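You operate a simulated robot arm through the tools that you are given. There is no shell and no other tool. Be economical: measure what you need, move in short steps, check, and stop when the job is done.

The job below is to be done with a simulated two-armed robot. You get a single attempt, and the scene is never put back.

## Task
Carry the dip basket with both arms and set it on the field table top.

The check looks at the end state, three seconds after you hand in, the way a careful person would. Anything else that was tipped, shoved, dropped, spilled or broken makes it a failure.

## Robot
Two 6-joint arms with two-finger grippers on one trunk, on a base that drives. Base frame: it is fixed to the floor where the robot stands at the start and does not move with it; the origin is under the middle of the robot, x ahead of it, y to its left, z up. Units: m, degrees, N and s.
The left shoulder is at the start at [0.061, 0.143, 0.825], the right one opposite. With the tool pointing down near the work surface each hand reaches from about 0.28 to 0.7 m from the robot's upright axis, wherever it stands, measured 20 degrees to its own side. Places, roughly: field table top [-1.7, -0.8, 0.8]. Payload 2.45 kg a hand.
Tool frame (each hand has its own): the origin (TCP) lies between the finger pads and is the grasp point; the fingertips stand 0.026 m ahead of it; z points along the fingers, y is the line along which they close. Largest opening 0.096 m; the body of the gripper starts 0.069 m behind the TCP.
Orientation is told as [roll, pitch, yaw] about the base's x, y, z axes, in that order, counted from this pose: with the fingers straight down and closing along the base's y, the tool's x points along the base's -x, its y along +y and its z along -z.

## Interface
- The arms move only by the tool arm_command. It takes "left_steps", "right_steps" or both (then of equal length, played together; a hand with none holds still); each is a list of rows, each an object of numbers (a shift or turn left out is 0, a gripper value left out holds the last): "tx", "ty", "tz": the shift along the tool's x, y, z in m; "ax", "ay", "az": the turn, a rotation vector about the tool's x, y, z in degrees. In form: [{"tx": .., "ty": .., "tz": .., "ax": .., "ay": .., "az": ..}, ...]. A call has 1 to 12 rows; each row shifts and turns the commanded pose from where the row before left it, along the tool's axes as they then stand. "left_hand" and "right_hand" are, for a hand that has rows, the finger opening in m, from 0 to 0.096, set as the call begins (left out, the last holds). Each row takes 0.2 s and may step no farther than 0.05 m and 8.6 degrees from the row before; otherwise, or with a gripper value out of range, the whole call is refused. Where a pose cannot be reached the arm comes as near as it can. A force on the tool above 40 N (or 10 N above the force at the start of the call, whichever is more), or a blocked arm, ends the call early, and 0.2 s more pass. The fingers move at their own pace and stop on an object; they squeeze with about 21 N. The grip force told is the motor's: it shows also when the fingers shut on nothing. Time passes only in rows, and 0.2 s behind the last, so rows that do not move let the fingers close. The reply holds the time, the measured pose of the TCP, the force on the tool along the base axes, the opening and the grip force, in the units named above and with some noise, with the torque about the TCP (base axes, N m) and any sound that the robot's microphone picked up, and new pictures: "pictures" is both (left out), scene, wrist or none (wrist: the cameras of the hands that moved).
- Cameras (640 x 400 px; columns grow to the right, rows downward): "scene" is now at [0.104, -0.0562, 1.4199]; the picture's right is [-0.80, -0.60, 0.00], its down [-0.50, 0.66, -0.57] and it looks along [0.34, -0.45, -0.82] (base axes); focal length 214 px, centre (320, 200). "left" rides on the left gripper at [0.082, -0.003, -0.098] in its tool frame; the picture's right is [0.04, 1.00, 0.00], its down [-0.73, 0.03, -0.68] and it looks along [-0.68, 0.03, 0.73] (tool axes); focal length 256 px, centre (320, 200). "right" rides on the right gripper at [0.082, 0.003, -0.098] in its tool frame; the picture's right is [-0.04, 1.00, 0.00], its down [-0.73, -0.03, -0.68] and it looks along [-0.68, -0.03, 0.73] (tool axes); focal length 256 px, centre (320, 200).
- raise_lower(by): slides the trunk up (or, below 0, down) by that many m; the arms and the scene camera ride with it, the base frame stays. It gives what a move gives, with no picture.
- steer(legs): drives the robot by 1 to 6 legs, each [ahead, turn to the left] in m and degrees, along the robot's own axes; the way and the turn of a leg run together, so that a leg with both is an arc; at most 1.5 m and 180 degrees a leg. The arms and the cameras ride along, it lands a little off, and it stops where it bumps. It gives what a move gives, and a new picture of the scene camera.
- turn_head(pan, tilt): turns the head with the scene camera to pan (to the left, within 86 degrees either way) and tilt (down, from -29 to 69), counted from straight ahead of the robot. It gives what a move gives, and a new picture of the scene camera.
- pixel_to_xyz(camera, pixels): there is no depth. For up to 12 entries [column, row, z] of the newest picture of that camera ("zoom" is the newest enlarged one), the place [x, y] in the base frame at which the ray of that pixel passes the height z, good to about 0.002 m. It takes no simulated time.
- zoom(camera, box): a new picture of the part [left, top, right, bottom] of that camera's present view, enlarged. It takes no simulated time.
- sign_off(): hands the job in; it is judged then, once.

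Keep the steps short. Do not move on a guess: measure, check each grasp and each placing, and mend mistakes. In all there are 80 turns and 260 pictures (those below and enlarged ones count). Leave the grippers open and the arms clear of the work at the hand-in unless told otherwise, and finish with a single line.

The tools are called after "Call:" as a command line: name --argument value ..., lists and objects as JSON in quotes. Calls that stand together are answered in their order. arm_command: Moves the arms, as the interface text tells. Its arguments: {"type":"object","properties":{"left_steps":{"type":"array","items":{"type":"object","properties":{"tx":{"type":"number"},"ty":{"type":"number"},"tz":{"type":"number"},"ax":{"type":"number"},"ay":{"type":"number"},"az":{"type":"number"}}}},"left_hand":{"type":"number"},"right_steps":{"type":"array","items":{"type":"object","properties":{"tx":{"type":"number"},"ty":{"type":"number"},"tz":{"type":"number"},"ax":{"type":"number"},"ay":{"type":"number"},"az":{"type":"number"}}}},"right_hand":{"type":"number"},"pictures":{"type":"string","enum":["both","scene","wrist","none"]}},"required":[]} The other tools are called the same way: raise_lower (by) slides the trunk up or down; steer (legs) drives the base; turn_head (pan, tilt) turns the head that bears the scene camera; pixel_to_xyz (camera, pixels) gives the place at which the rays of pixels pass given heights; zoom (camera, box) takes an enlarged picture of a part of a camera's view; sign_off () hands the job in.

At the start:

```text
t: 0.0
left_tcp_pos: [0.5754, 0.2055, 1.021]
left_tcp_rot: [0.0, 0.0, -0.1]
left_force: [-0.7, 0.2, 0.2]
left_torque: [-0.01, -0.01, -0.03]
left_opening: 0.096
left_grasp_force: 0.0
right_tcp_pos: [0.5312, -0.2204, 1.0938]
right_tcp_rot: [0.0, 0.0, 0.0]
right_force: [-0.5, 0.6, -0.3]
right_torque: [0.01, -0.08, -0.01]
right_opening: 0.0961
right_grasp_force: 0.0
trunk travel left (down, up): [-0.45, 0.14]
robot x, y, heading: [0.0025, -0.0026, 0.1]
head pan, tilt: [-52.9, 55.4]
```

scene: 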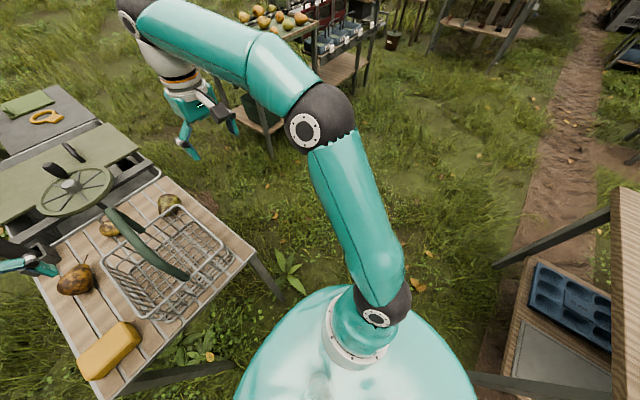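
right: 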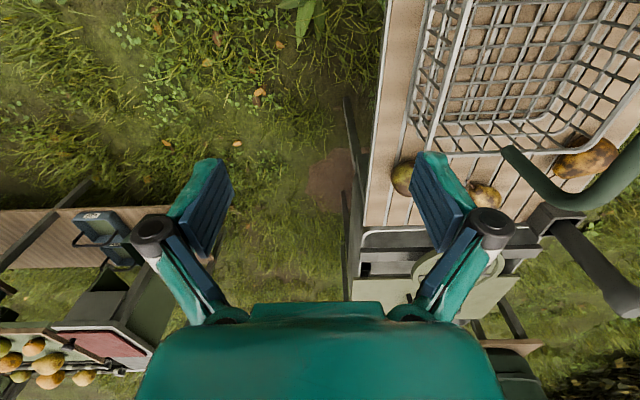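
left: 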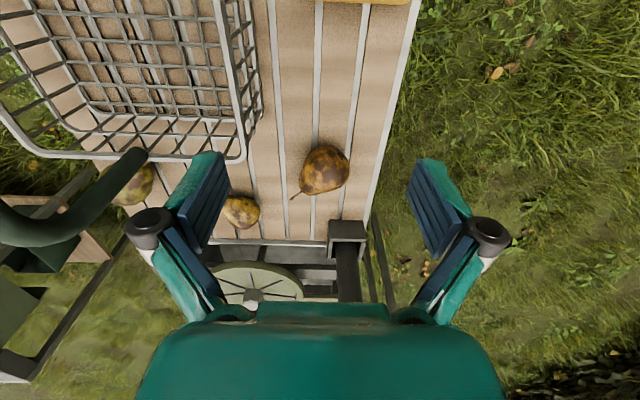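

The basket stands on a slatted table ahead of me, with a curved green handle or lever near it. I'll turn the head straight ahead to see it properly.

Call:
turn_head --pan 0 --tilt 50

```text
t: 1.2
left_tcp_pos: [0.5746, 0.2047, 1.0211]
left_tcp_rot: [-0.1, 0.0, -0.3]
left_force: [0.0, -0.3, -1.1]
left_torque: [0.0, 0.03, 0.01]
left_opening: 0.0959
left_grasp_force: 0.1
right_tcp_pos: [0.5296, -0.2195, 1.0947]
right_tcp_rot: [0.0, 0.0, -0.1]
right_force: [0.1, 0.4, 0.7]
right_torque: [0.01, -0.01, 0.01]
right_opening: 0.0959
right_grasp_force: 0.0
trunk travel left (down, up): [-0.45, 0.14]
robot x, y, heading: [0.0008, -0.006, -0.1]
head pan, tilt: [0.0, 50.0]
```

scene: 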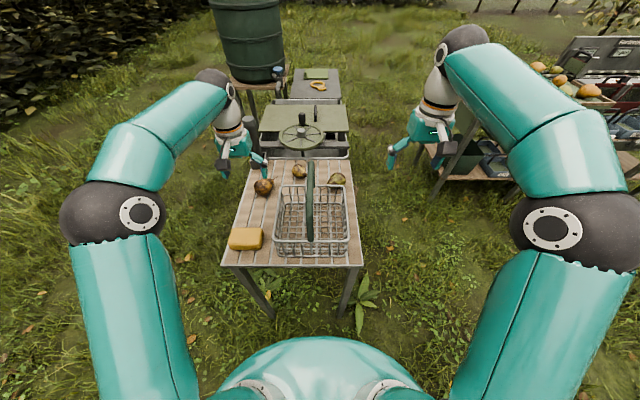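

The basket is about (312,222), with an arched green handle that seems to run near to far. I'll zoom in on it.

Call:
zoom --camera "scene" --box '[215, 140, 375, 270]'

Call:
zoom --camera "right" --box '[320, 0, 640, 320]'

Call:
zoom --camera "left" --box '[0, 0, 440, 300]'

```text
3.08 times, centred on (295, 205) of scene
```

zoom: 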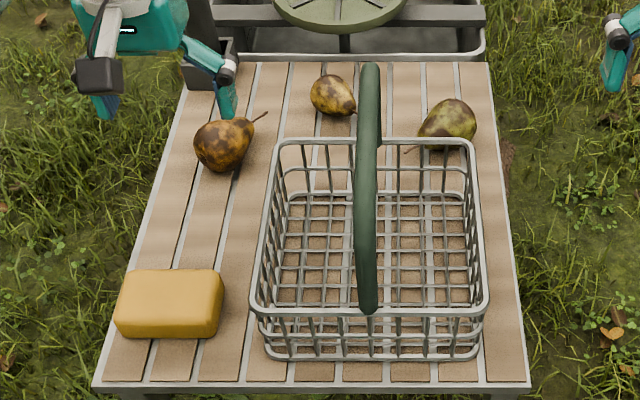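

```text
1.25 times, centred on (480, 160) of right
```

zoom: 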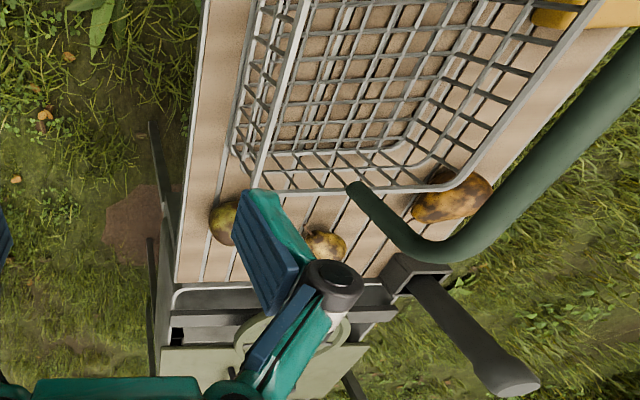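

```text
1.33 times, centred on (220, 150) of left
```

zoom: 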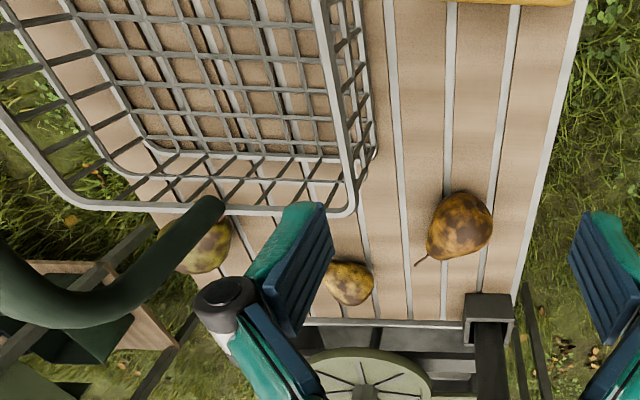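

I'll triangulate the heights by matching points between the scene and wrist cameras: the table corners, the rim corners and the pear stem.

Call:
pixel_to_xyz --camera "scene" --pixels '[[349.2, 160.5, 0.6], [349.2, 160.5, 0.8], [283.6, 186.1, 0.7], [283.6, 186.1, 0.9], [343.7, 186.1, 0.7], [343.7, 186.1, 0.9], [273.9, 241.3, 0.7], [273.9, 241.3, 0.9], [348.6, 241.3, 0.7], [348.6, 241.3, 0.9], [362.5, 266, 0.6], [362.5, 266, 0.8]]'

Call:
pixel_to_xyz --camera "right" --pixels '[[365, 225, 0.6], [365, 225, 0.8], [431, 150, 0.7], [431, 150, 0.9]]'

Call:
pixel_to_xyz --camera "left" --pixels '[[242.5, 159, 0.7], [242.5, 159, 0.9]]'

```text
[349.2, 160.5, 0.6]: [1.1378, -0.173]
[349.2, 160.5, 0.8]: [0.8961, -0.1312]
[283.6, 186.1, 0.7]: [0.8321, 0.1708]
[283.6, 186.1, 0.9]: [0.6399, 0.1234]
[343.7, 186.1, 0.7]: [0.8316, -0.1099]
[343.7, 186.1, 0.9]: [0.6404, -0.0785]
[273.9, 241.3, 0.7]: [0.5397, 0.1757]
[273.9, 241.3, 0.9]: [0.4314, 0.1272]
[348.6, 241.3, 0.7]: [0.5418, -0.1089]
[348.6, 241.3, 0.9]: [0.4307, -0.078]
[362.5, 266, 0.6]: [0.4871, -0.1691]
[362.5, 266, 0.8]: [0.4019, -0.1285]
```

```text
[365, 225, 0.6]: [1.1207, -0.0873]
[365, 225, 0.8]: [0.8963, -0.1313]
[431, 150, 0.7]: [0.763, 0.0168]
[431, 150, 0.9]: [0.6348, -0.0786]
```

```text
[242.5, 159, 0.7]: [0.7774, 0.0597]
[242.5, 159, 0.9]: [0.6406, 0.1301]
```

The readings agree well: the source table is at z≈0.80 and the rim at z≈0.90. The basket spans x 0.431–0.640 and y −0.078–0.127. Before grasping I'll look around to the right and left rear for the route.

Call:
turn_head --pan -86 --tilt 25

Call:
turn_head --pan 86 --tilt 25

```text
t: 2.8
left_tcp_pos: [0.574, 0.2055, 1.0211]
left_tcp_rot: [-0.2, 0.0, -0.1]
left_force: [0.4, -0.3, -0.8]
left_torque: [0.02, 0.0, 0.01]
left_opening: 0.096
left_grasp_force: 0.0
right_tcp_pos: [0.5301, -0.2196, 1.0953]
right_tcp_rot: [0.0, -0.1, -0.1]
right_force: [0.4, -1.0, -0.4]
right_torque: [0.0, 0.0, -0.03]
right_opening: 0.0959
right_grasp_force: 0.2
trunk travel left (down, up): [-0.45, 0.14]
robot x, y, heading: [-0.001, 0.0018, 0.0]
head pan, tilt: [-85.9, 25.0]
```

scene: 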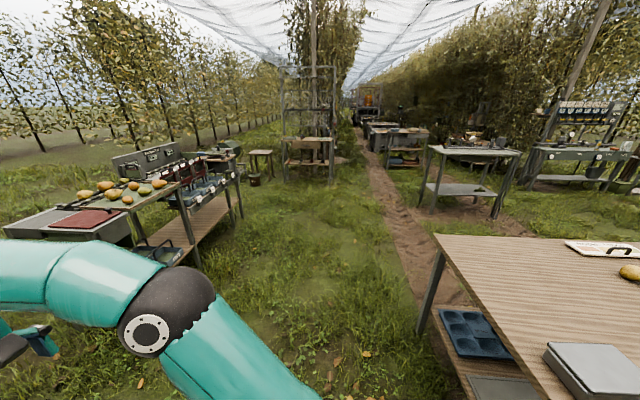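

```text
t: 5.4
left_tcp_pos: [0.5743, 0.2054, 1.0221]
left_tcp_rot: [-0.1, 0.0, -0.1]
left_force: [0.4, 0.2, 0.0]
left_torque: [0.02, -0.02, 0.0]
left_opening: 0.0961
left_grasp_force: 0.0
right_tcp_pos: [0.5304, -0.22, 1.0954]
right_tcp_rot: [-0.1, 0.0, -0.2]
right_force: [-0.6, -0.2, -0.1]
right_torque: [-0.04, -0.02, -0.03]
right_opening: 0.0963
right_grasp_force: 0.1
trunk travel left (down, up): [-0.45, 0.14]
robot x, y, heading: [0.0053, -0.0032, 0.2]
head pan, tilt: [85.9, 25.0]
```

scene: 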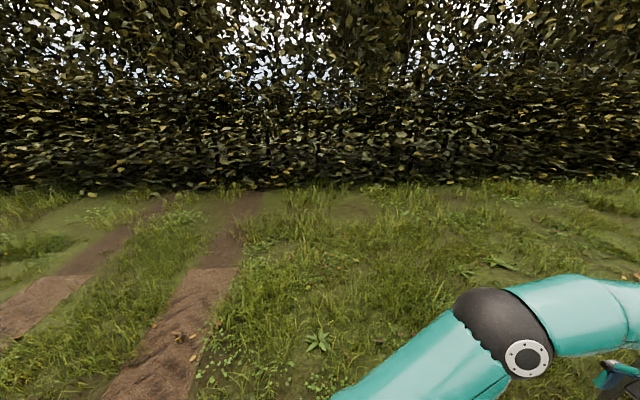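

The left side is clear, and a wooden table stands at the right rear, probably the field table. I'll point the head back at the basket and move the hands above the mid-points of the left and right rims, staying high.

Call:
turn_head --pan 0 --tilt 58

Call:
arm_command --left_steps '[{"tx": 0.019, "ty": -0.04}, {"tx": 0.019, "ty": -0.04}, {"tz": 0.02}]' --right_steps '[{"ty": 0.048, "tz": 0.02}, {"tx": -0.005, "ty": 0.047, "tz": 0.03}, {"tx": -0.003, "ty": 0.047, "tz": 0.045}]' --left_hand 0.07 --right_hand 0.07

```text
t: 7.0
left_tcp_pos: [0.5751, 0.2054, 1.0211]
left_tcp_rot: [-0.1, -0.1, -0.1]
left_force: [0.2, 0.0, 0.4]
left_torque: [0.01, 0.0, 0.03]
left_opening: 0.096
left_grasp_force: 0.0
right_tcp_pos: [0.5302, -0.2206, 1.0954]
right_tcp_rot: [0.0, -0.1, -0.1]
right_force: [-0.2, 0.3, 0.2]
right_torque: [0.01, 0.0, 0.0]
right_opening: 0.0963
right_grasp_force: 0.0
trunk travel left (down, up): [-0.45, 0.14]
robot x, y, heading: [-0.0001, -0.0001, -0.0]
head pan, tilt: [0.0, 58.0]
```

scene: 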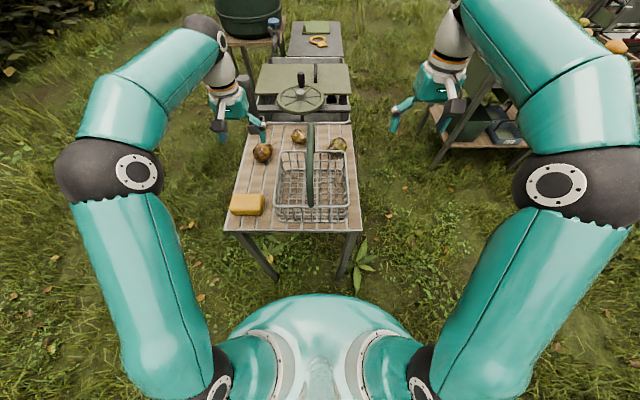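

```text
refused: row 1 steps farther than a row can; nothing moved
```

The right hand's row exceeded 0.05 m, so I'll split it into smaller rows.

Call:
arm_command --left_steps '[{"tx": 0.01, "ty": -0.02}, {"tx": 0.01, "ty": -0.02}, {"tx": 0.009, "ty": -0.02}, {"tx": 0.007, "ty": -0.02}, {"tz": 0.02}]' --right_steps '[{"ty": 0.036}, {"ty": 0.036}, {"tx": -0.004, "ty": 0.036}, {"tx": -0.004, "ty": 0.034, "tz": 0.03}, {"tz": 0.049}]' --left_hand 0.07 --right_hand 0.07

```text
t: 8.2
left_tcp_pos: [0.5402, 0.1254, 1.0027]
left_tcp_rot: [-0.2, -0.1, -0.1]
left_force: [0.7, 0.0, 0.1]
left_torque: [-0.03, 0.02, -0.02]
left_opening: 0.07
left_grasp_force: 0.1
right_tcp_pos: [0.5399, -0.0779, 1.0164]
right_tcp_rot: [0.2, 0.1, -0.1]
right_force: [0.9, -0.1, -0.5]
right_torque: [-0.02, 0.01, -0.01]
right_opening: 0.0698
right_grasp_force: 0.1
trunk travel left (down, up): [-0.45, 0.14]
robot x, y, heading: [-0.0009, -0.0033, 0.1]
head pan, tilt: [0.0, 58.0]
```

scene: 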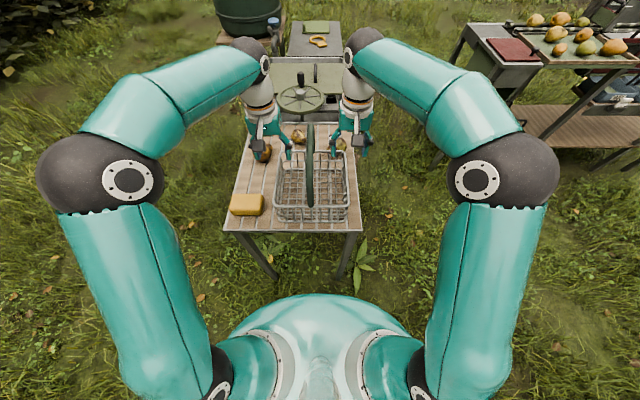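
right: 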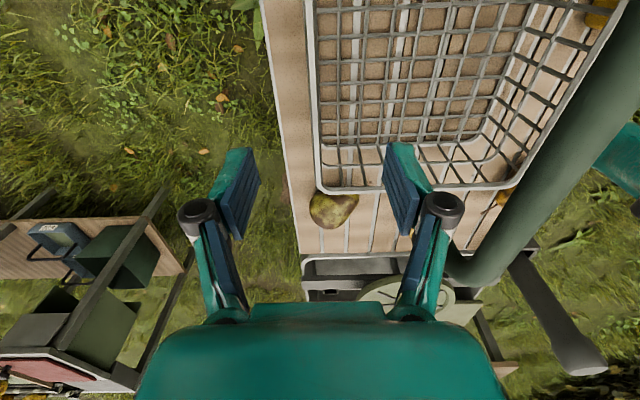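
left: 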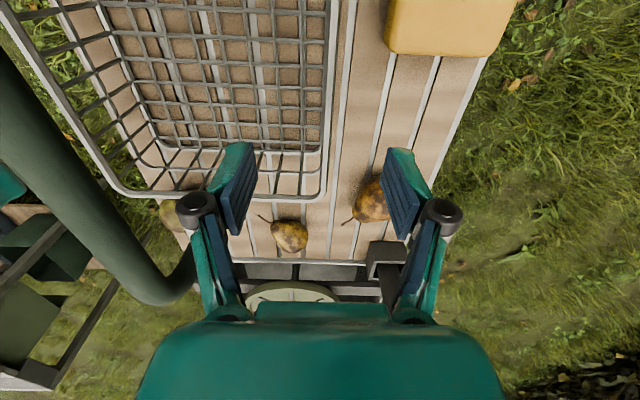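

Both hands are above the rim. I'll check the rim's y position from the wrist cameras at z=0.90.

Call:
pixel_to_xyz --camera "right" --pixels '[[316, 160, 0.9], [312, 90, 0.9], [308, 20, 0.9]]'

Call:
pixel_to_xyz --camera "left" --pixels '[[327, 160, 0.9], [330, 90, 0.9], [333, 20, 0.9]]'

Call:
zoom --camera "left" --box '[100, 0, 520, 260]'

```text
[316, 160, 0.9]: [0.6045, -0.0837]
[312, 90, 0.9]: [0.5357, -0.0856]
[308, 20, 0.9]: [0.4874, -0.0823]
```

```text
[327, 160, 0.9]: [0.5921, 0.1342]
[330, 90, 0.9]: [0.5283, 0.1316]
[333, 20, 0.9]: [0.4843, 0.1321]
```

```text
1.52 times, centred on (310, 130) of left
```

zoom: 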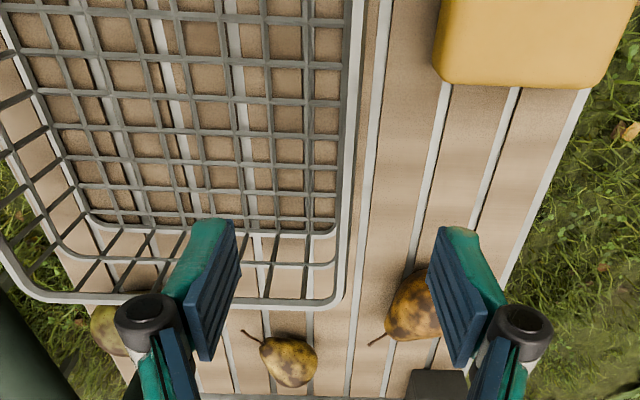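

The rim centre lines are at y≈+0.130 and −0.083. I'll shift each hand outward by 4 mm and descend to TCP z≈0.90.

Call:
arm_command --left_steps '[{"ty": 0.004}, {"tz": 0.035}, {"tz": 0.035}, {"tz": 0.02}, {"tz": 0.014}]' --right_steps '[{"ty": -0.005}, {"tz": 0.04}, {"tz": 0.04}, {"tz": 0.023}, {"tz": 0.014}]'

```text
t: 9.4
left_tcp_pos: [0.5396, 0.1278, 0.8988]
left_tcp_rot: [-0.2, -0.1, -0.1]
left_force: [-0.8, 0.0, 0.4]
left_torque: [-0.01, 0.03, -0.02]
left_opening: 0.07
left_grasp_force: 0.0
right_tcp_pos: [0.5377, -0.0839, 0.8998]
right_tcp_rot: [0.1, 0.0, -0.1]
right_force: [0.6, 0.7, -0.4]
right_torque: [0.0, 0.0, 0.0]
right_opening: 0.07
right_grasp_force: 0.0
trunk travel left (down, up): [-0.45, 0.14]
robot x, y, heading: [-0.0007, -0.0018, 0.1]
head pan, tilt: [0.0, 58.0]
```

scene: 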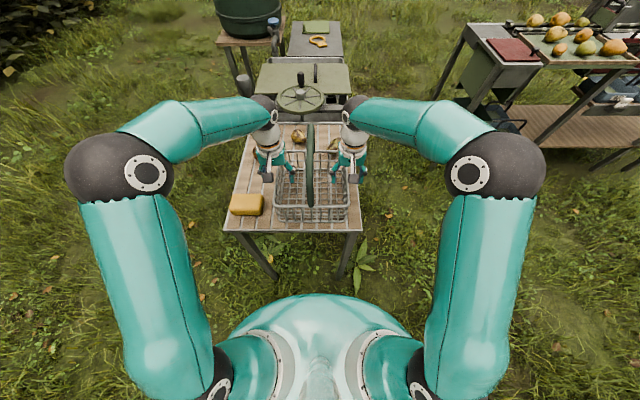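
right: 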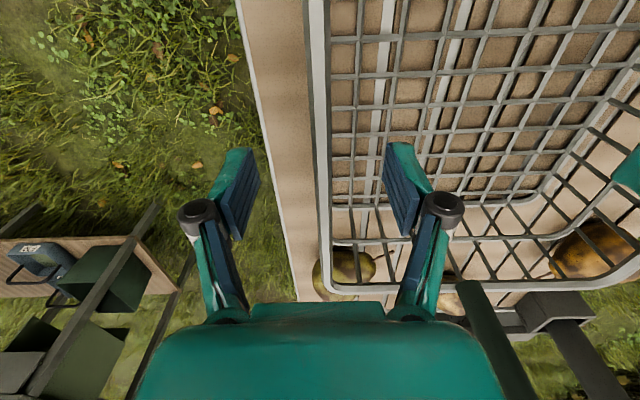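
left: 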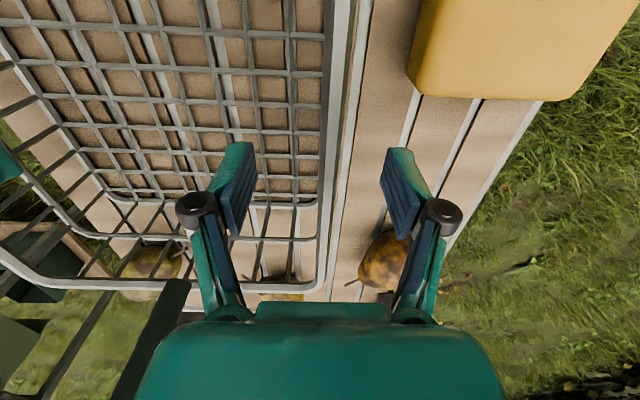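

The rim runs between the fingers of both hands. I'll close both.

Call:
arm_command --left_steps '[{}, {}, {}, {}]' --right_steps '[{}, {}, {}, {}]' --left_hand 0 --right_hand 0

```text
t: 10.4
left_tcp_pos: [0.5401, 0.1293, 0.8988]
left_tcp_rot: [-0.1, 0.1, -0.1]
left_force: [0.3, 17.5, 0.2]
left_torque: [0.43, 0.03, -0.01]
left_opening: 0.0063
left_grasp_force: 21.1
right_tcp_pos: [0.5381, -0.0852, 0.8985]
right_tcp_rot: [-0.2, 0.2, -0.1]
right_force: [-0.4, -18.7, -0.4]
right_torque: [-0.42, -0.16, 0.02]
right_opening: 0.006
right_grasp_force: 21.1
trunk travel left (down, up): [-0.45, 0.14]
robot x, y, heading: [0.0, 0.0008, -0.0]
head pan, tilt: [0.0, 58.0]
```

scene: 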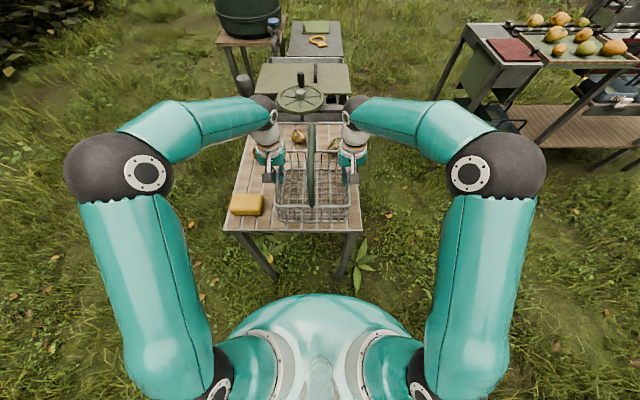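
right: 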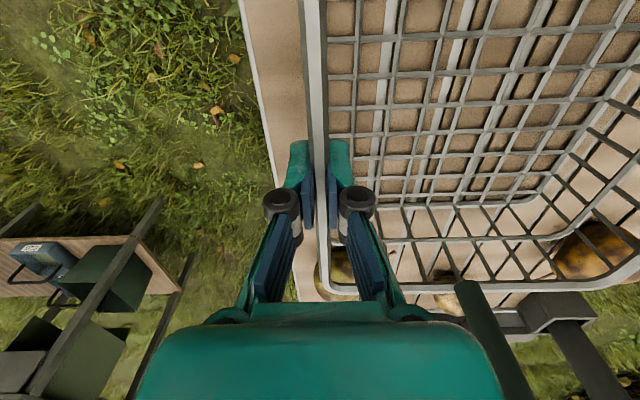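
left: 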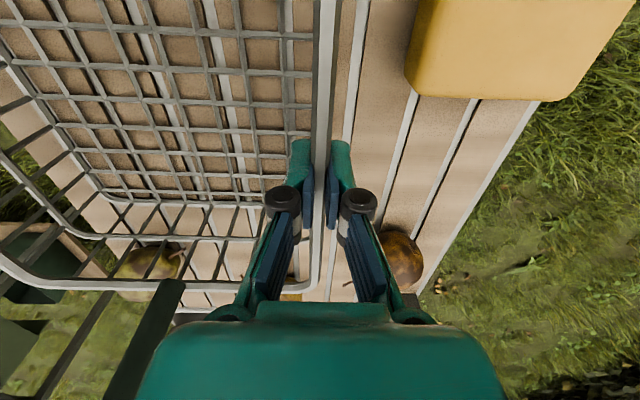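

Both hands have the rim (opening 6 mm, 21 N), but about 18 N pulls between them because each hand sits about 1.5 mm too far inside. I'll ease each hand outward 1.5 mm.

Call:
arm_command --left_steps '[{"ty": 0.0015}, {}]' --right_steps '[{"ty": -0.0015}, {}]' --pictures "none"

```text
t: 11.0
left_tcp_pos: [0.5394, 0.1304, 0.8988]
left_tcp_rot: [-0.1, 0.0, -0.1]
left_force: [-0.5, 15.1, 0.6]
left_torque: [0.36, 0.25, 0.04]
left_opening: 0.006
left_grasp_force: 20.6
right_tcp_pos: [0.5375, -0.0847, 0.8996]
right_tcp_rot: [-0.1, 0.0, 0.0]
right_force: [1.3, -17.2, 1.8]
right_torque: [-0.38, 0.38, -0.01]
right_opening: 0.0057
right_grasp_force: 21.1
trunk travel left (down, up): [-0.45, 0.14]
robot x, y, heading: [-0.0008, 0.0019, -0.3]
head pan, tilt: [0.0, 58.0]
```

That barely eased it, so I'll go another 3 mm outward each.

Call:
arm_command --left_steps '[{"ty": 0.003}, {}]' --right_steps '[{"ty": -0.003}, {}]' --pictures "none"

```text
t: 11.6
left_tcp_pos: [0.5389, 0.1306, 0.9]
left_tcp_rot: [-0.4, -0.1, -0.2]
left_force: [2.0, -9.1, -0.8]
left_torque: [-0.22, 0.38, 0.16]
left_opening: 0.0062
left_grasp_force: 20.3
right_tcp_pos: [0.5377, -0.0847, 0.8997]
right_tcp_rot: [0.3, 0.1, 0.0]
right_force: [-0.3, 10.2, 0.7]
right_torque: [0.25, 0.13, 0.01]
right_opening: 0.0058
right_grasp_force: 21.2
trunk travel left (down, up): [-0.45, 0.14]
robot x, y, heading: [0.0024, -0.001, -0.1]
head pan, tilt: [0.0, 58.0]
```

Now it is slightly over (−9 N and +10 N). I'll back off 1 mm each, then lift 3 cm together.

Call:
arm_command --left_steps '[{"ty": -0.001}, {}, {"tz": -0.01}, {"tz": -0.01}, {"tz": -0.01}, {}]' --right_steps '[{"ty": 0.001}, {}, {"tz": -0.01}, {"tz": -0.01}, {"tz": -0.01}, {}]'

```text
t: 13.0
left_tcp_pos: [0.5383, 0.1326, 0.928]
left_tcp_rot: [-0.5, 0.1, -0.1]
left_force: [3.5, -25.7, -1.2]
left_torque: [-0.6, -0.31, 0.31]
left_opening: 0.006
left_grasp_force: 21.7
right_tcp_pos: [0.5362, -0.0848, 0.9291]
right_tcp_rot: [0.2, 0.2, -0.1]
right_force: [-2.3, 25.5, -2.1]
right_torque: [0.57, 0.34, 0.31]
right_opening: 0.0061
right_grasp_force: 21.0
trunk travel left (down, up): [-0.45, 0.14]
robot x, y, heading: [0.0003, 0.0007, 0.0]
head pan, tilt: [0.0, 58.0]
```

scene: 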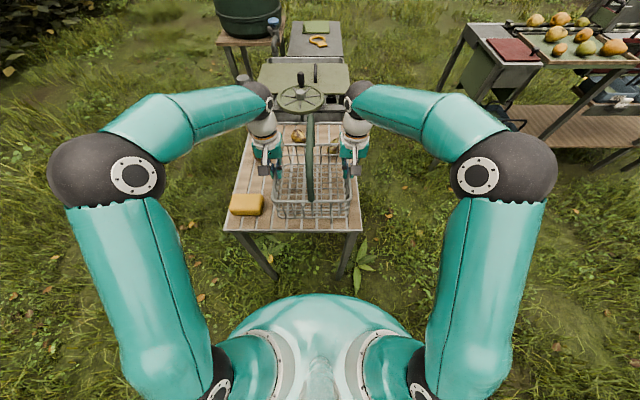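
right: 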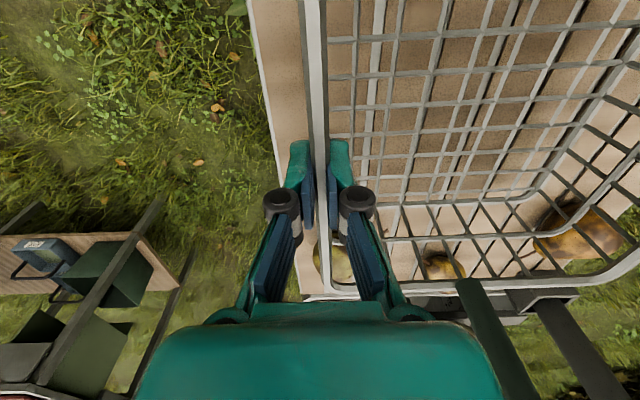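
left: 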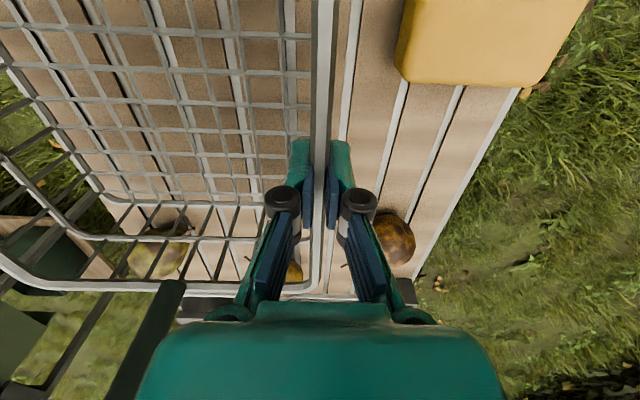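

The basket lifted cleanly and is light, but the hands now pull about 25 N apart. I'll ease inward 1.5 mm each and then lift further.

Call:
arm_command --left_steps '[{"ty": -0.0015}, {}, {}]' --right_steps '[{"ty": 0.0015}, {}, {}]' --pictures "none"

Call:
raise_lower --by 0.13

```text
t: 13.8
left_tcp_pos: [0.5382, 0.1325, 0.9273]
left_tcp_rot: [-0.3, 0.0, -0.1]
left_force: [4.2, -19.3, -2.2]
left_torque: [-0.46, -0.18, 0.39]
left_opening: 0.0062
left_grasp_force: 20.8
right_tcp_pos: [0.5374, -0.0838, 0.9294]
right_tcp_rot: [0.2, 0.2, -0.1]
right_force: [-3.3, 19.7, -3.1]
right_torque: [0.4, 0.19, 0.42]
right_opening: 0.0061
right_grasp_force: 20.9
trunk travel left (down, up): [-0.45, 0.14]
robot x, y, heading: [0.0009, -0.0021, 0.3]
head pan, tilt: [0.0, 58.0]
```

```text
t: 15.4
left_tcp_pos: [0.5382, 0.1315, 1.057]
left_tcp_rot: [-0.2, 0.1, 0.0]
left_force: [3.9, -19.2, -1.8]
left_torque: [-0.42, -0.15, 0.39]
left_opening: 0.0063
left_grasp_force: 21.0
right_tcp_pos: [0.5383, -0.0843, 1.0593]
right_tcp_rot: [0.3, 0.0, -0.1]
right_force: [-3.3, 18.6, -2.9]
right_torque: [0.43, 0.16, 0.46]
right_opening: 0.0061
right_grasp_force: 21.1
trunk travel left (down, up): [-0.58, 0.01]
robot x, y, heading: [0.0001, -0.0019, 0.2]
head pan, tilt: [0.0, 58.0]
```

I'll ease 2 mm more inward, then look down at the right rear to measure the wooden table's near edge before backing up.

Call:
arm_command --left_steps '[{"ty": -0.002}, {}]' --right_steps '[{"ty": 0.002}, {}]' --pictures "none"

Call:
turn_head --pan -86 --tilt 50

```text
t: 16.0
left_tcp_pos: [0.5384, 0.1308, 1.0554]
left_tcp_rot: [0.0, 0.0, -0.1]
left_force: [5.1, -2.6, -3.4]
left_torque: [-0.08, 0.12, 0.51]
left_opening: 0.0059
left_grasp_force: 21.1
right_tcp_pos: [0.5393, -0.0831, 1.0594]
right_tcp_rot: [-0.1, 0.1, 0.0]
right_force: [-4.2, 2.8, -1.9]
right_torque: [0.08, -0.08, 0.49]
right_opening: 0.0062
right_grasp_force: 20.6
trunk travel left (down, up): [-0.58, 0.01]
robot x, y, heading: [-0.0019, 0.0015, -0.2]
head pan, tilt: [0.0, 58.0]
```

```text
t: 17.6
left_tcp_pos: [0.5396, 0.1309, 1.0547]
left_tcp_rot: [0.0, 0.0, -0.1]
left_force: [4.1, 20.5, -3.2]
left_torque: [0.42, -0.05, 0.44]
left_opening: 0.0062
left_grasp_force: 21.2
right_tcp_pos: [0.5383, -0.0846, 1.0586]
right_tcp_rot: [-0.1, 0.1, -0.1]
right_force: [-3.5, -20.3, -1.8]
right_torque: [-0.47, 0.05, 0.42]
right_opening: 0.0059
right_grasp_force: 21.5
trunk travel left (down, up): [-0.58, 0.01]
robot x, y, heading: [0.0017, 0.0003, 0.1]
head pan, tilt: [-85.9, 50.0]
```

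scene: 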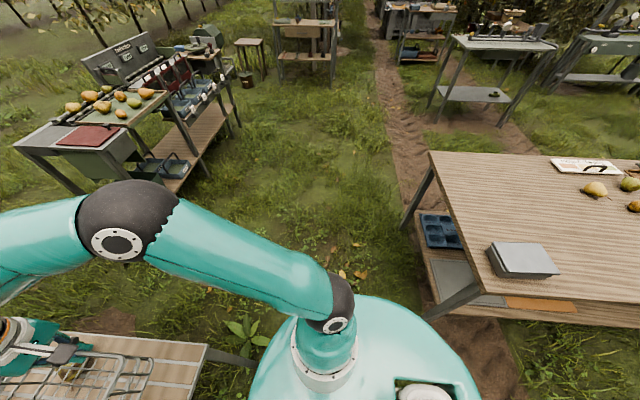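

The force settles slowly and is now 20 N inward, so I'll set it 0.7 mm back outward. I'll also measure the wooden table's edges at z 0.8.

Call:
arm_command --left_steps '[{"ty": 0.0007}, {}, {}]' --right_steps '[{"ty": -0.0007}, {}, {}]' --pictures "none"

Call:
pixel_to_xyz --camera "scene" --pixels '[[430, 152, 0.8], [478, 286, 0.8], [640, 304, 0.8], [640, 168, 0.8], [490, 275, 0.83], [556, 275, 0.8], [590, 190, 0.8], [520, 400, 0.0]]'

Call:
zoom --camera "scene" --box '[400, 140, 640, 340]'

```text
t: 18.4
left_tcp_pos: [0.5386, 0.1302, 1.0553]
left_tcp_rot: [0.0, 0.0, -0.3]
left_force: [3.8, 18.1, -2.2]
left_torque: [0.39, 0.06, 0.53]
left_opening: 0.0059
left_grasp_force: 21.1
right_tcp_pos: [0.5393, -0.0832, 1.0589]
right_tcp_rot: [-0.1, 0.1, -0.1]
right_force: [-4.1, -16.9, -1.7]
right_torque: [-0.42, 0.01, 0.45]
right_opening: 0.0061
right_grasp_force: 21.1
trunk travel left (down, up): [-0.58, 0.01]
robot x, y, heading: [0.0042, -0.0034, -0.2]
head pan, tilt: [-85.9, 50.0]
```

```text
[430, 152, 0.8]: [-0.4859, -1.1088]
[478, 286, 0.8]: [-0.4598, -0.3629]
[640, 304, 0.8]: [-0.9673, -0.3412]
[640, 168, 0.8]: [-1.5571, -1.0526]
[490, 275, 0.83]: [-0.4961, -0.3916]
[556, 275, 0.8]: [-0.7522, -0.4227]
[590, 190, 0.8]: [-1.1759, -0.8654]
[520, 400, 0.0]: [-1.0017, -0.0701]
```

```text
2.00 times, centred on (520, 240) of scene
```

zoom: 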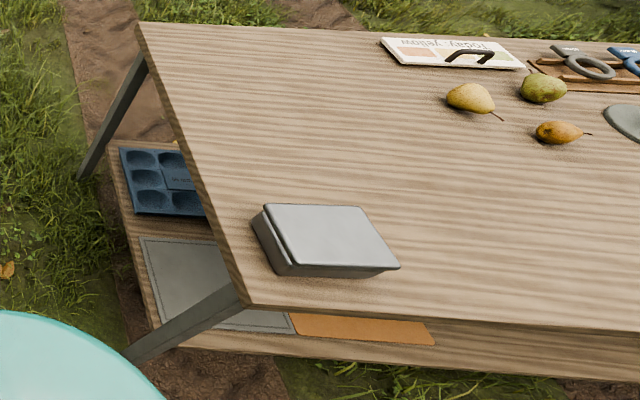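

The wooden table's top fits the z 0.8 reading: near edge y≈−0.34, right end x≈−0.46, reaching far to −x. There's a large free area around x −1.05, y −0.55, clear of the grey box and the pears. I'll back away gently, curving to the left side, then look behind.

Call:
steer --legs '[[-0.5, -20]]'

Call:
turn_head --pan -86 --tilt 30

```text
t: 21.4
left_tcp_pos: [0.0589, 0.0202, 1.057]
left_tcp_rot: [0.0, -0.1, -21.3]
left_force: [9.7, 16.0, -2.4]
left_torque: [0.25, -0.44, 0.5]
left_opening: 0.0057
left_grasp_force: 20.9
right_tcp_pos: [-0.0176, -0.1809, 1.0582]
right_tcp_rot: [-0.2, 0.1, -21.3]
right_force: [-11.6, -13.9, -2.2]
right_torque: [-0.31, 0.42, 0.49]
right_opening: 0.0061
right_grasp_force: 20.7
trunk travel left (down, up): [-0.58, 0.01]
robot x, y, heading: [-0.4881, 0.0954, -21.2]
head pan, tilt: [-85.9, 50.0]
```

scene: 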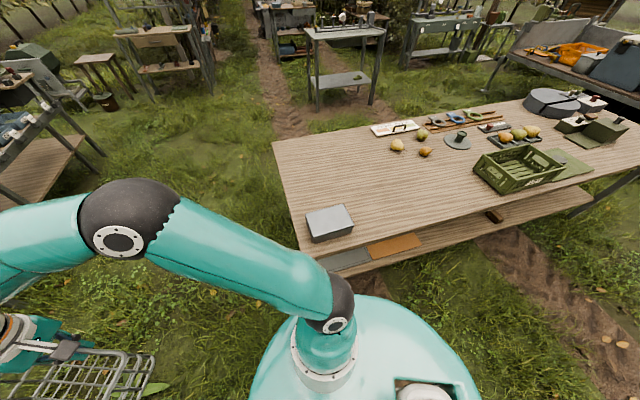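

```text
t: 22.2
left_tcp_pos: [0.0601, 0.0193, 1.0555]
left_tcp_rot: [0.0, -0.1, -21.2]
left_force: [5.3, -0.4, -2.1]
left_torque: [-0.05, -0.3, 0.48]
left_opening: 0.006
left_grasp_force: 20.5
right_tcp_pos: [-0.0187, -0.1811, 1.0565]
right_tcp_rot: [-0.1, 0.2, -21.2]
right_force: [-4.1, -0.1, -1.9]
right_torque: [0.06, 0.35, 0.45]
right_opening: 0.0058
right_grasp_force: 21.1
trunk travel left (down, up): [-0.58, 0.01]
robot x, y, heading: [-0.4917, 0.0952, -21.1]
head pan, tilt: [-85.9, 30.0]
```

scene: 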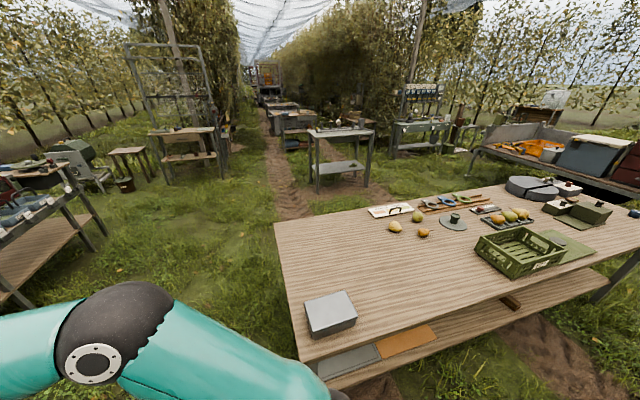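

The table is in full view. I'll measure the free space between the grey box and the green crate.

Call:
pixel_to_xyz --camera "scene" --pixels '[[312, 340, 0.8], [357, 325, 0.8], [352, 297, 0.85], [512, 278, 0.8], [478, 248, 0.8], [395, 233, 0.8], [424, 238, 0.8], [453, 226, 0.8], [318, 362, 0.8], [600, 265, 0.8], [274, 225, 0.8], [640, 380, 0.0]]'

```text
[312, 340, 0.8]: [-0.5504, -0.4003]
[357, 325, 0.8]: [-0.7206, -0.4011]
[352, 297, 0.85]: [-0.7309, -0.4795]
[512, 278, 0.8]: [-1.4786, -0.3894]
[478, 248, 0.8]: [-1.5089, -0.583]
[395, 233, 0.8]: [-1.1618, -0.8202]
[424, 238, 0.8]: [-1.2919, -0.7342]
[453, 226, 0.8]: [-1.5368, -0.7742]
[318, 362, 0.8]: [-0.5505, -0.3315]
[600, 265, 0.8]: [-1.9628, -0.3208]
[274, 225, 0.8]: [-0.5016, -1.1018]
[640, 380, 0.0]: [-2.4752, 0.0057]
```

The free span is x −0.73…−1.48, y −0.33…−0.73, so I'll aim for about (−1.07, −0.54). I'll back up 0.6 m and then pivot to heading −90.

Call:
steer --legs '[[-0.62, 0], [0, -69]]'

Call:
turn_head --pan 0 --tilt 50

```text
t: 29.2
left_tcp_pos: [-0.9586, -0.2182, 1.0573]
left_tcp_rot: [0.1, -0.1, -90.6]
left_force: [3.3, -6.0, -2.7]
left_torque: [-0.29, -0.06, 0.52]
left_opening: 0.006
left_grasp_force: 21.2
right_tcp_pos: [-1.1729, -0.2172, 1.0584]
right_tcp_rot: [0.0, 0.1, -90.5]
right_force: [-2.6, 4.4, -1.7]
right_torque: [0.3, 0.07, 0.49]
right_opening: 0.0062
right_grasp_force: 20.6
trunk travel left (down, up): [-0.58, 0.01]
robot x, y, heading: [-1.0231, 0.3239, -90.5]
head pan, tilt: [-85.9, 30.0]
```

scene: 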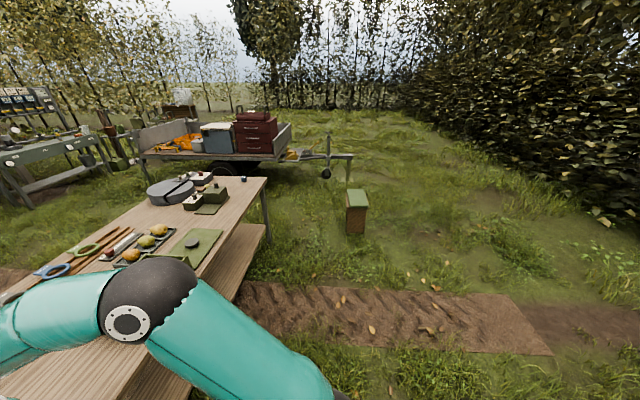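

```text
t: 30.8
left_tcp_pos: [-0.959, -0.2188, 1.057]
left_tcp_rot: [-0.1, -0.1, -90.6]
left_force: [-0.2, -5.1, -2.2]
left_torque: [-0.65, -0.03, 0.51]
left_opening: 0.0059
left_grasp_force: 21.3
right_tcp_pos: [-1.1734, -0.2183, 1.0585]
right_tcp_rot: [-0.1, 0.1, -90.5]
right_force: [1.2, 3.4, -2.2]
right_torque: [0.67, -0.02, 0.54]
right_opening: 0.006
right_grasp_force: 21.4
trunk travel left (down, up): [-0.58, 0.01]
robot x, y, heading: [-1.0191, 0.3197, -90.6]
head pan, tilt: [0.0, 50.0]
```

scene: 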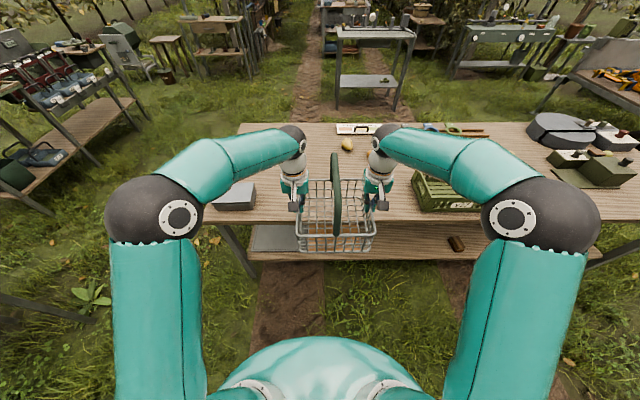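

The basket is now centred at about (−1.066, −0.218) in front of the table's free space. I'll drive forward 0.25 m, which keeps about 0.4 m to the table edge as at the start.

Call:
steer --legs '[[0.25, 0]]'

```text
t: 32.7
left_tcp_pos: [-0.9574, -0.472, 1.057]
left_tcp_rot: [0.1, -0.1, -90.4]
left_force: [0.1, -5.4, -2.1]
left_torque: [0.14, -0.01, 0.51]
left_opening: 0.0058
left_grasp_force: 21.1
right_tcp_pos: [-1.1726, -0.4716, 1.06]
right_tcp_rot: [0.0, 0.1, -90.2]
right_force: [0.2, 4.5, -3.2]
right_torque: [-0.02, -0.02, 0.51]
right_opening: 0.0059
right_grasp_force: 20.7
trunk travel left (down, up): [-0.58, 0.01]
robot x, y, heading: [-1.0201, 0.0686, -89.8]
head pan, tilt: [0.0, 50.0]
```

scene: 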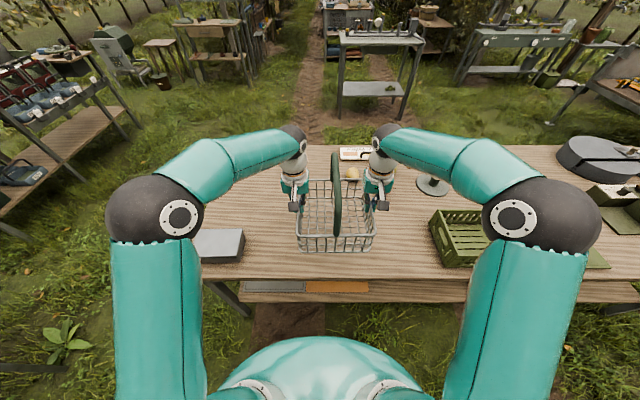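

Before lowering I'll check the table positions around the basket from here and get a wrist view.

Call:
pixel_to_xyz --camera "scene" --pixels '[[320, 280, 0.8], [241, 264, 0.8], [445, 268, 0.8], [352, 181, 0.8], [245, 232, 0.85]]'

Call:
arm_command --left_steps '[{"tx": -0.02}, {"tx": -0.02}, {"tx": -0.02}, {"tx": -0.01}]' --right_steps '[{"tx": -0.02}, {"tx": -0.02}, {"tx": -0.02}, {"tx": -0.01}]'

```text
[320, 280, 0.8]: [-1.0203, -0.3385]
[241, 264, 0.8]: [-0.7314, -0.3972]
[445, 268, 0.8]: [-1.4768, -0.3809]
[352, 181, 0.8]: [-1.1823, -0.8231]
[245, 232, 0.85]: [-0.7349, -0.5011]
```

```text
t: 33.7
left_tcp_pos: [-0.9576, -0.5403, 1.0572]
left_tcp_rot: [0.0, -0.1, -90.3]
left_force: [3.2, -4.4, -2.1]
left_torque: [-0.7, -0.1, 0.54]
left_opening: 0.0062
left_grasp_force: 21.0
right_tcp_pos: [-1.1722, -0.5407, 1.0591]
right_tcp_rot: [0.0, 0.1, -90.3]
right_force: [-3.1, 4.8, -2.9]
right_torque: [0.68, 0.1, 0.47]
right_opening: 0.006
right_grasp_force: 21.5
trunk travel left (down, up): [-0.58, 0.01]
robot x, y, heading: [-1.0215, 0.0686, -90.0]
head pan, tilt: [0.0, 50.0]
```

scene: 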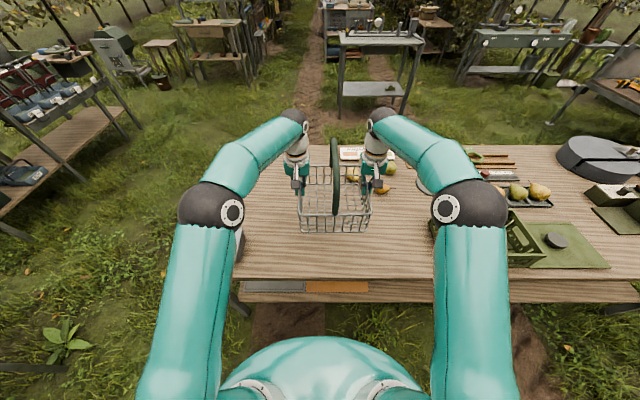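
right: 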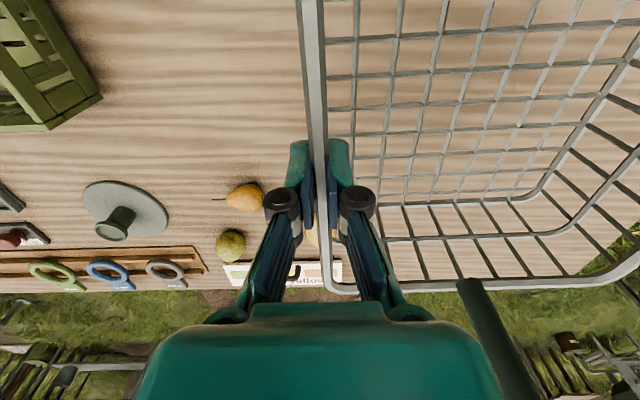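
left: 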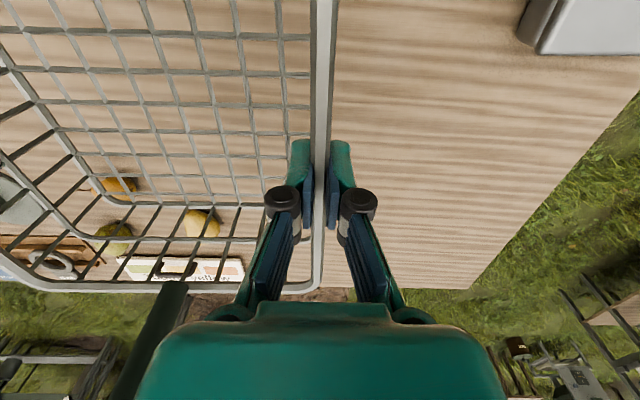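

The space below is clear: the nearest pear is about 5 cm beyond and the near edge about 10 cm. I'll lower the trunk 0.145 m, leaving about 1 cm to go.

Call:
raise_lower --by -0.145

Call:
arm_command --left_steps '[{"tz": 0.003}, {"tz": 0.003}, {}]' --right_steps '[{"tz": 0.003}, {"tz": 0.003}, {}]'

```text
t: 35.4
left_tcp_pos: [-0.9565, -0.5393, 0.9117]
left_tcp_rot: [0.0, 0.1, -90.3]
left_force: [3.3, -5.2, -1.6]
left_torque: [-0.18, -0.1, 0.51]
left_opening: 0.0061
left_grasp_force: 21.1
right_tcp_pos: [-1.1716, -0.5411, 0.9161]
right_tcp_rot: [0.0, 0.0, -90.3]
right_force: [-4.2, 4.4, -2.4]
right_torque: [0.17, 0.09, 0.49]
right_opening: 0.0061
right_grasp_force: 20.9
trunk travel left (down, up): [-0.435, 0.155]
robot x, y, heading: [-1.0191, 0.0674, -89.7]
head pan, tilt: [0.0, 50.0]
```

```text
t: 36.2
left_tcp_pos: [-0.9578, -0.5399, 0.9063]
left_tcp_rot: [-0.1, 0.0, -90.3]
left_force: [0.4, -4.2, -2.8]
left_torque: [0.21, 0.0, 0.48]
left_opening: 0.0059
left_grasp_force: 20.5
right_tcp_pos: [-1.1718, -0.5397, 0.9077]
right_tcp_rot: [0.0, 0.1, -90.3]
right_force: [-0.6, 4.8, -3.3]
right_torque: [-0.19, 0.03, 0.51]
right_opening: 0.006
right_grasp_force: 20.9
trunk travel left (down, up): [-0.435, 0.155]
robot x, y, heading: [-1.0201, 0.0684, -89.9]
head pan, tilt: [0.0, 50.0]
```

scene: 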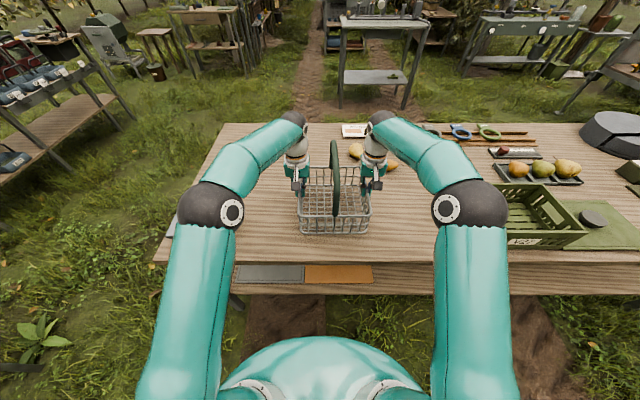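
right: 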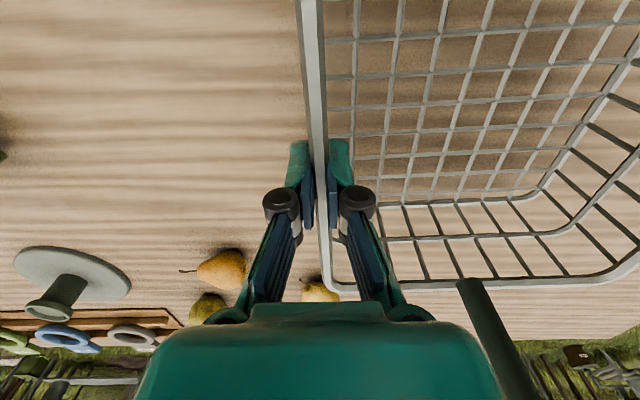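
left: 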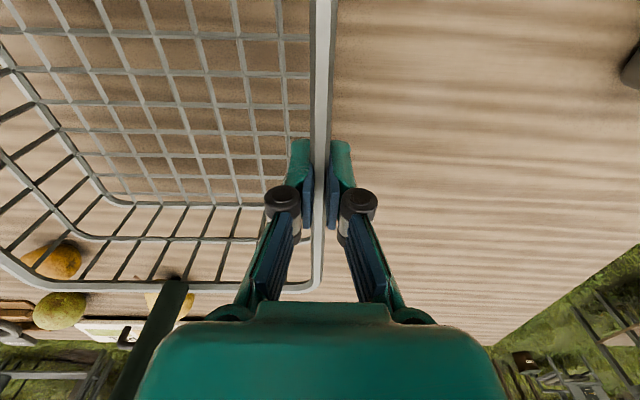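

It hasn't touched yet (about −3 N is just the weight). I'll lower in 2 mm steps and watch the force.

Call:
arm_command --left_steps '[{"tz": 0.002}, {"tz": 0.002}, {}]' --right_steps '[{"tz": 0.002}, {"tz": 0.002}, {}]' --pictures "none"

Call:
arm_command --left_steps '[{"tz": 0.0015}, {"tz": 0.0015}, {}]' --right_steps '[{"tz": 0.0015}, {"tz": 0.0015}, {}]' --pictures "none"

```text
t: 37.0
left_tcp_pos: [-0.9571, -0.5407, 0.9025]
left_tcp_rot: [-0.1, 0.0, -90.3]
left_force: [2.0, -5.2, -2.5]
left_torque: [0.15, -0.03, 0.5]
left_opening: 0.0059
left_grasp_force: 21.4
right_tcp_pos: [-1.172, -0.5393, 0.9053]
right_tcp_rot: [0.1, 0.2, -90.3]
right_force: [-2.3, 4.8, -0.5]
right_torque: [-0.16, 0.02, 0.5]
right_opening: 0.0059
right_grasp_force: 21.0
trunk travel left (down, up): [-0.435, 0.155]
robot x, y, heading: [-1.0241, 0.065, -89.8]
head pan, tilt: [0.0, 50.0]
```

```text
t: 37.8
left_tcp_pos: [-0.9567, -0.5398, 0.9001]
left_tcp_rot: [0.0, 0.0, -90.2]
left_force: [2.8, -4.2, -2.4]
left_torque: [-0.08, -0.06, 0.49]
left_opening: 0.0059
left_grasp_force: 20.9
right_tcp_pos: [-1.1716, -0.5389, 0.902]
right_tcp_rot: [0.1, 0.0, -90.4]
right_force: [-2.0, 3.8, -1.9]
right_torque: [0.07, 0.06, 0.42]
right_opening: 0.0059
right_grasp_force: 21.0
trunk travel left (down, up): [-0.435, 0.155]
robot x, y, heading: [-1.0261, 0.0662, -89.8]
head pan, tilt: [0.0, 50.0]
```

No contact yet, so I'll keep lowering 3 mm at a time.

Call:
arm_command --left_steps '[{"tz": 0.001}, {"tz": 0.001}, {"tz": 0.001}, {}]' --right_steps '[{"tz": 0.001}, {"tz": 0.001}, {"tz": 0.001}, {}]' --pictures "none"

Call:
arm_command --left_steps '[{"tz": 0.001}, {"tz": 0.001}, {}]' --right_steps '[{"tz": 0.001}, {"tz": 0.001}, {}]' --pictures "wrist"

```text
t: 38.8
left_tcp_pos: [-0.9564, -0.54, 0.897]
left_tcp_rot: [-0.1, 0.1, -90.3]
left_force: [-2.0, -5.6, -1.7]
left_torque: [-0.26, 0.03, 0.5]
left_opening: 0.0061
left_grasp_force: 21.3
right_tcp_pos: [-1.1724, -0.5403, 0.8979]
right_tcp_rot: [0.0, 0.1, -90.3]
right_force: [2.0, 5.2, -3.1]
right_torque: [0.28, -0.04, 0.49]
right_opening: 0.0062
right_grasp_force: 21.1
trunk travel left (down, up): [-0.435, 0.155]
robot x, y, heading: [-1.0237, 0.0694, -89.9]
head pan, tilt: [0.0, 50.0]
```

```text
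t: 39.6
left_tcp_pos: [-0.9581, -0.5405, 0.8946]
left_tcp_rot: [0.1, 0.1, -90.3]
left_force: [-1.8, -4.4, -2.0]
left_torque: [-0.16, 0.06, 0.51]
left_opening: 0.0059
left_grasp_force: 20.8
right_tcp_pos: [-1.1716, -0.541, 0.8959]
right_tcp_rot: [0.0, 0.1, -90.3]
right_force: [2.8, 5.6, -3.0]
right_torque: [0.21, -0.03, 0.51]
right_opening: 0.0058
right_grasp_force: 20.8
trunk travel left (down, up): [-0.435, 0.155]
robot x, y, heading: [-1.0203, 0.0696, -90.0]
head pan, tilt: [0.0, 50.0]
```

right: 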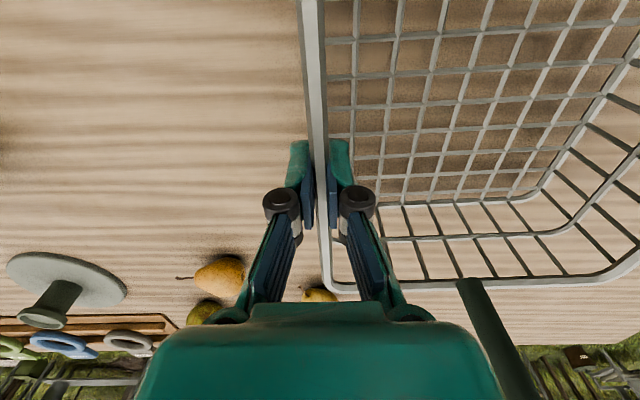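
left: 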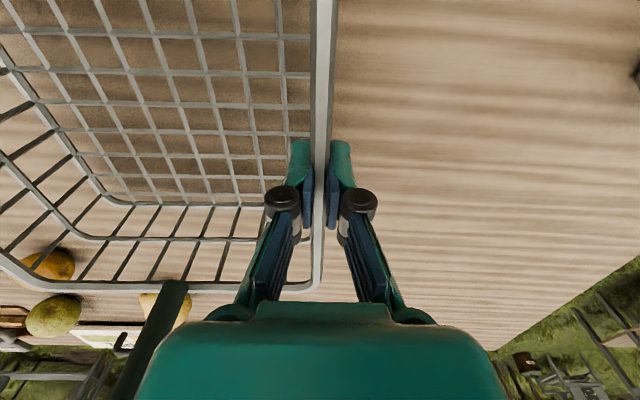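

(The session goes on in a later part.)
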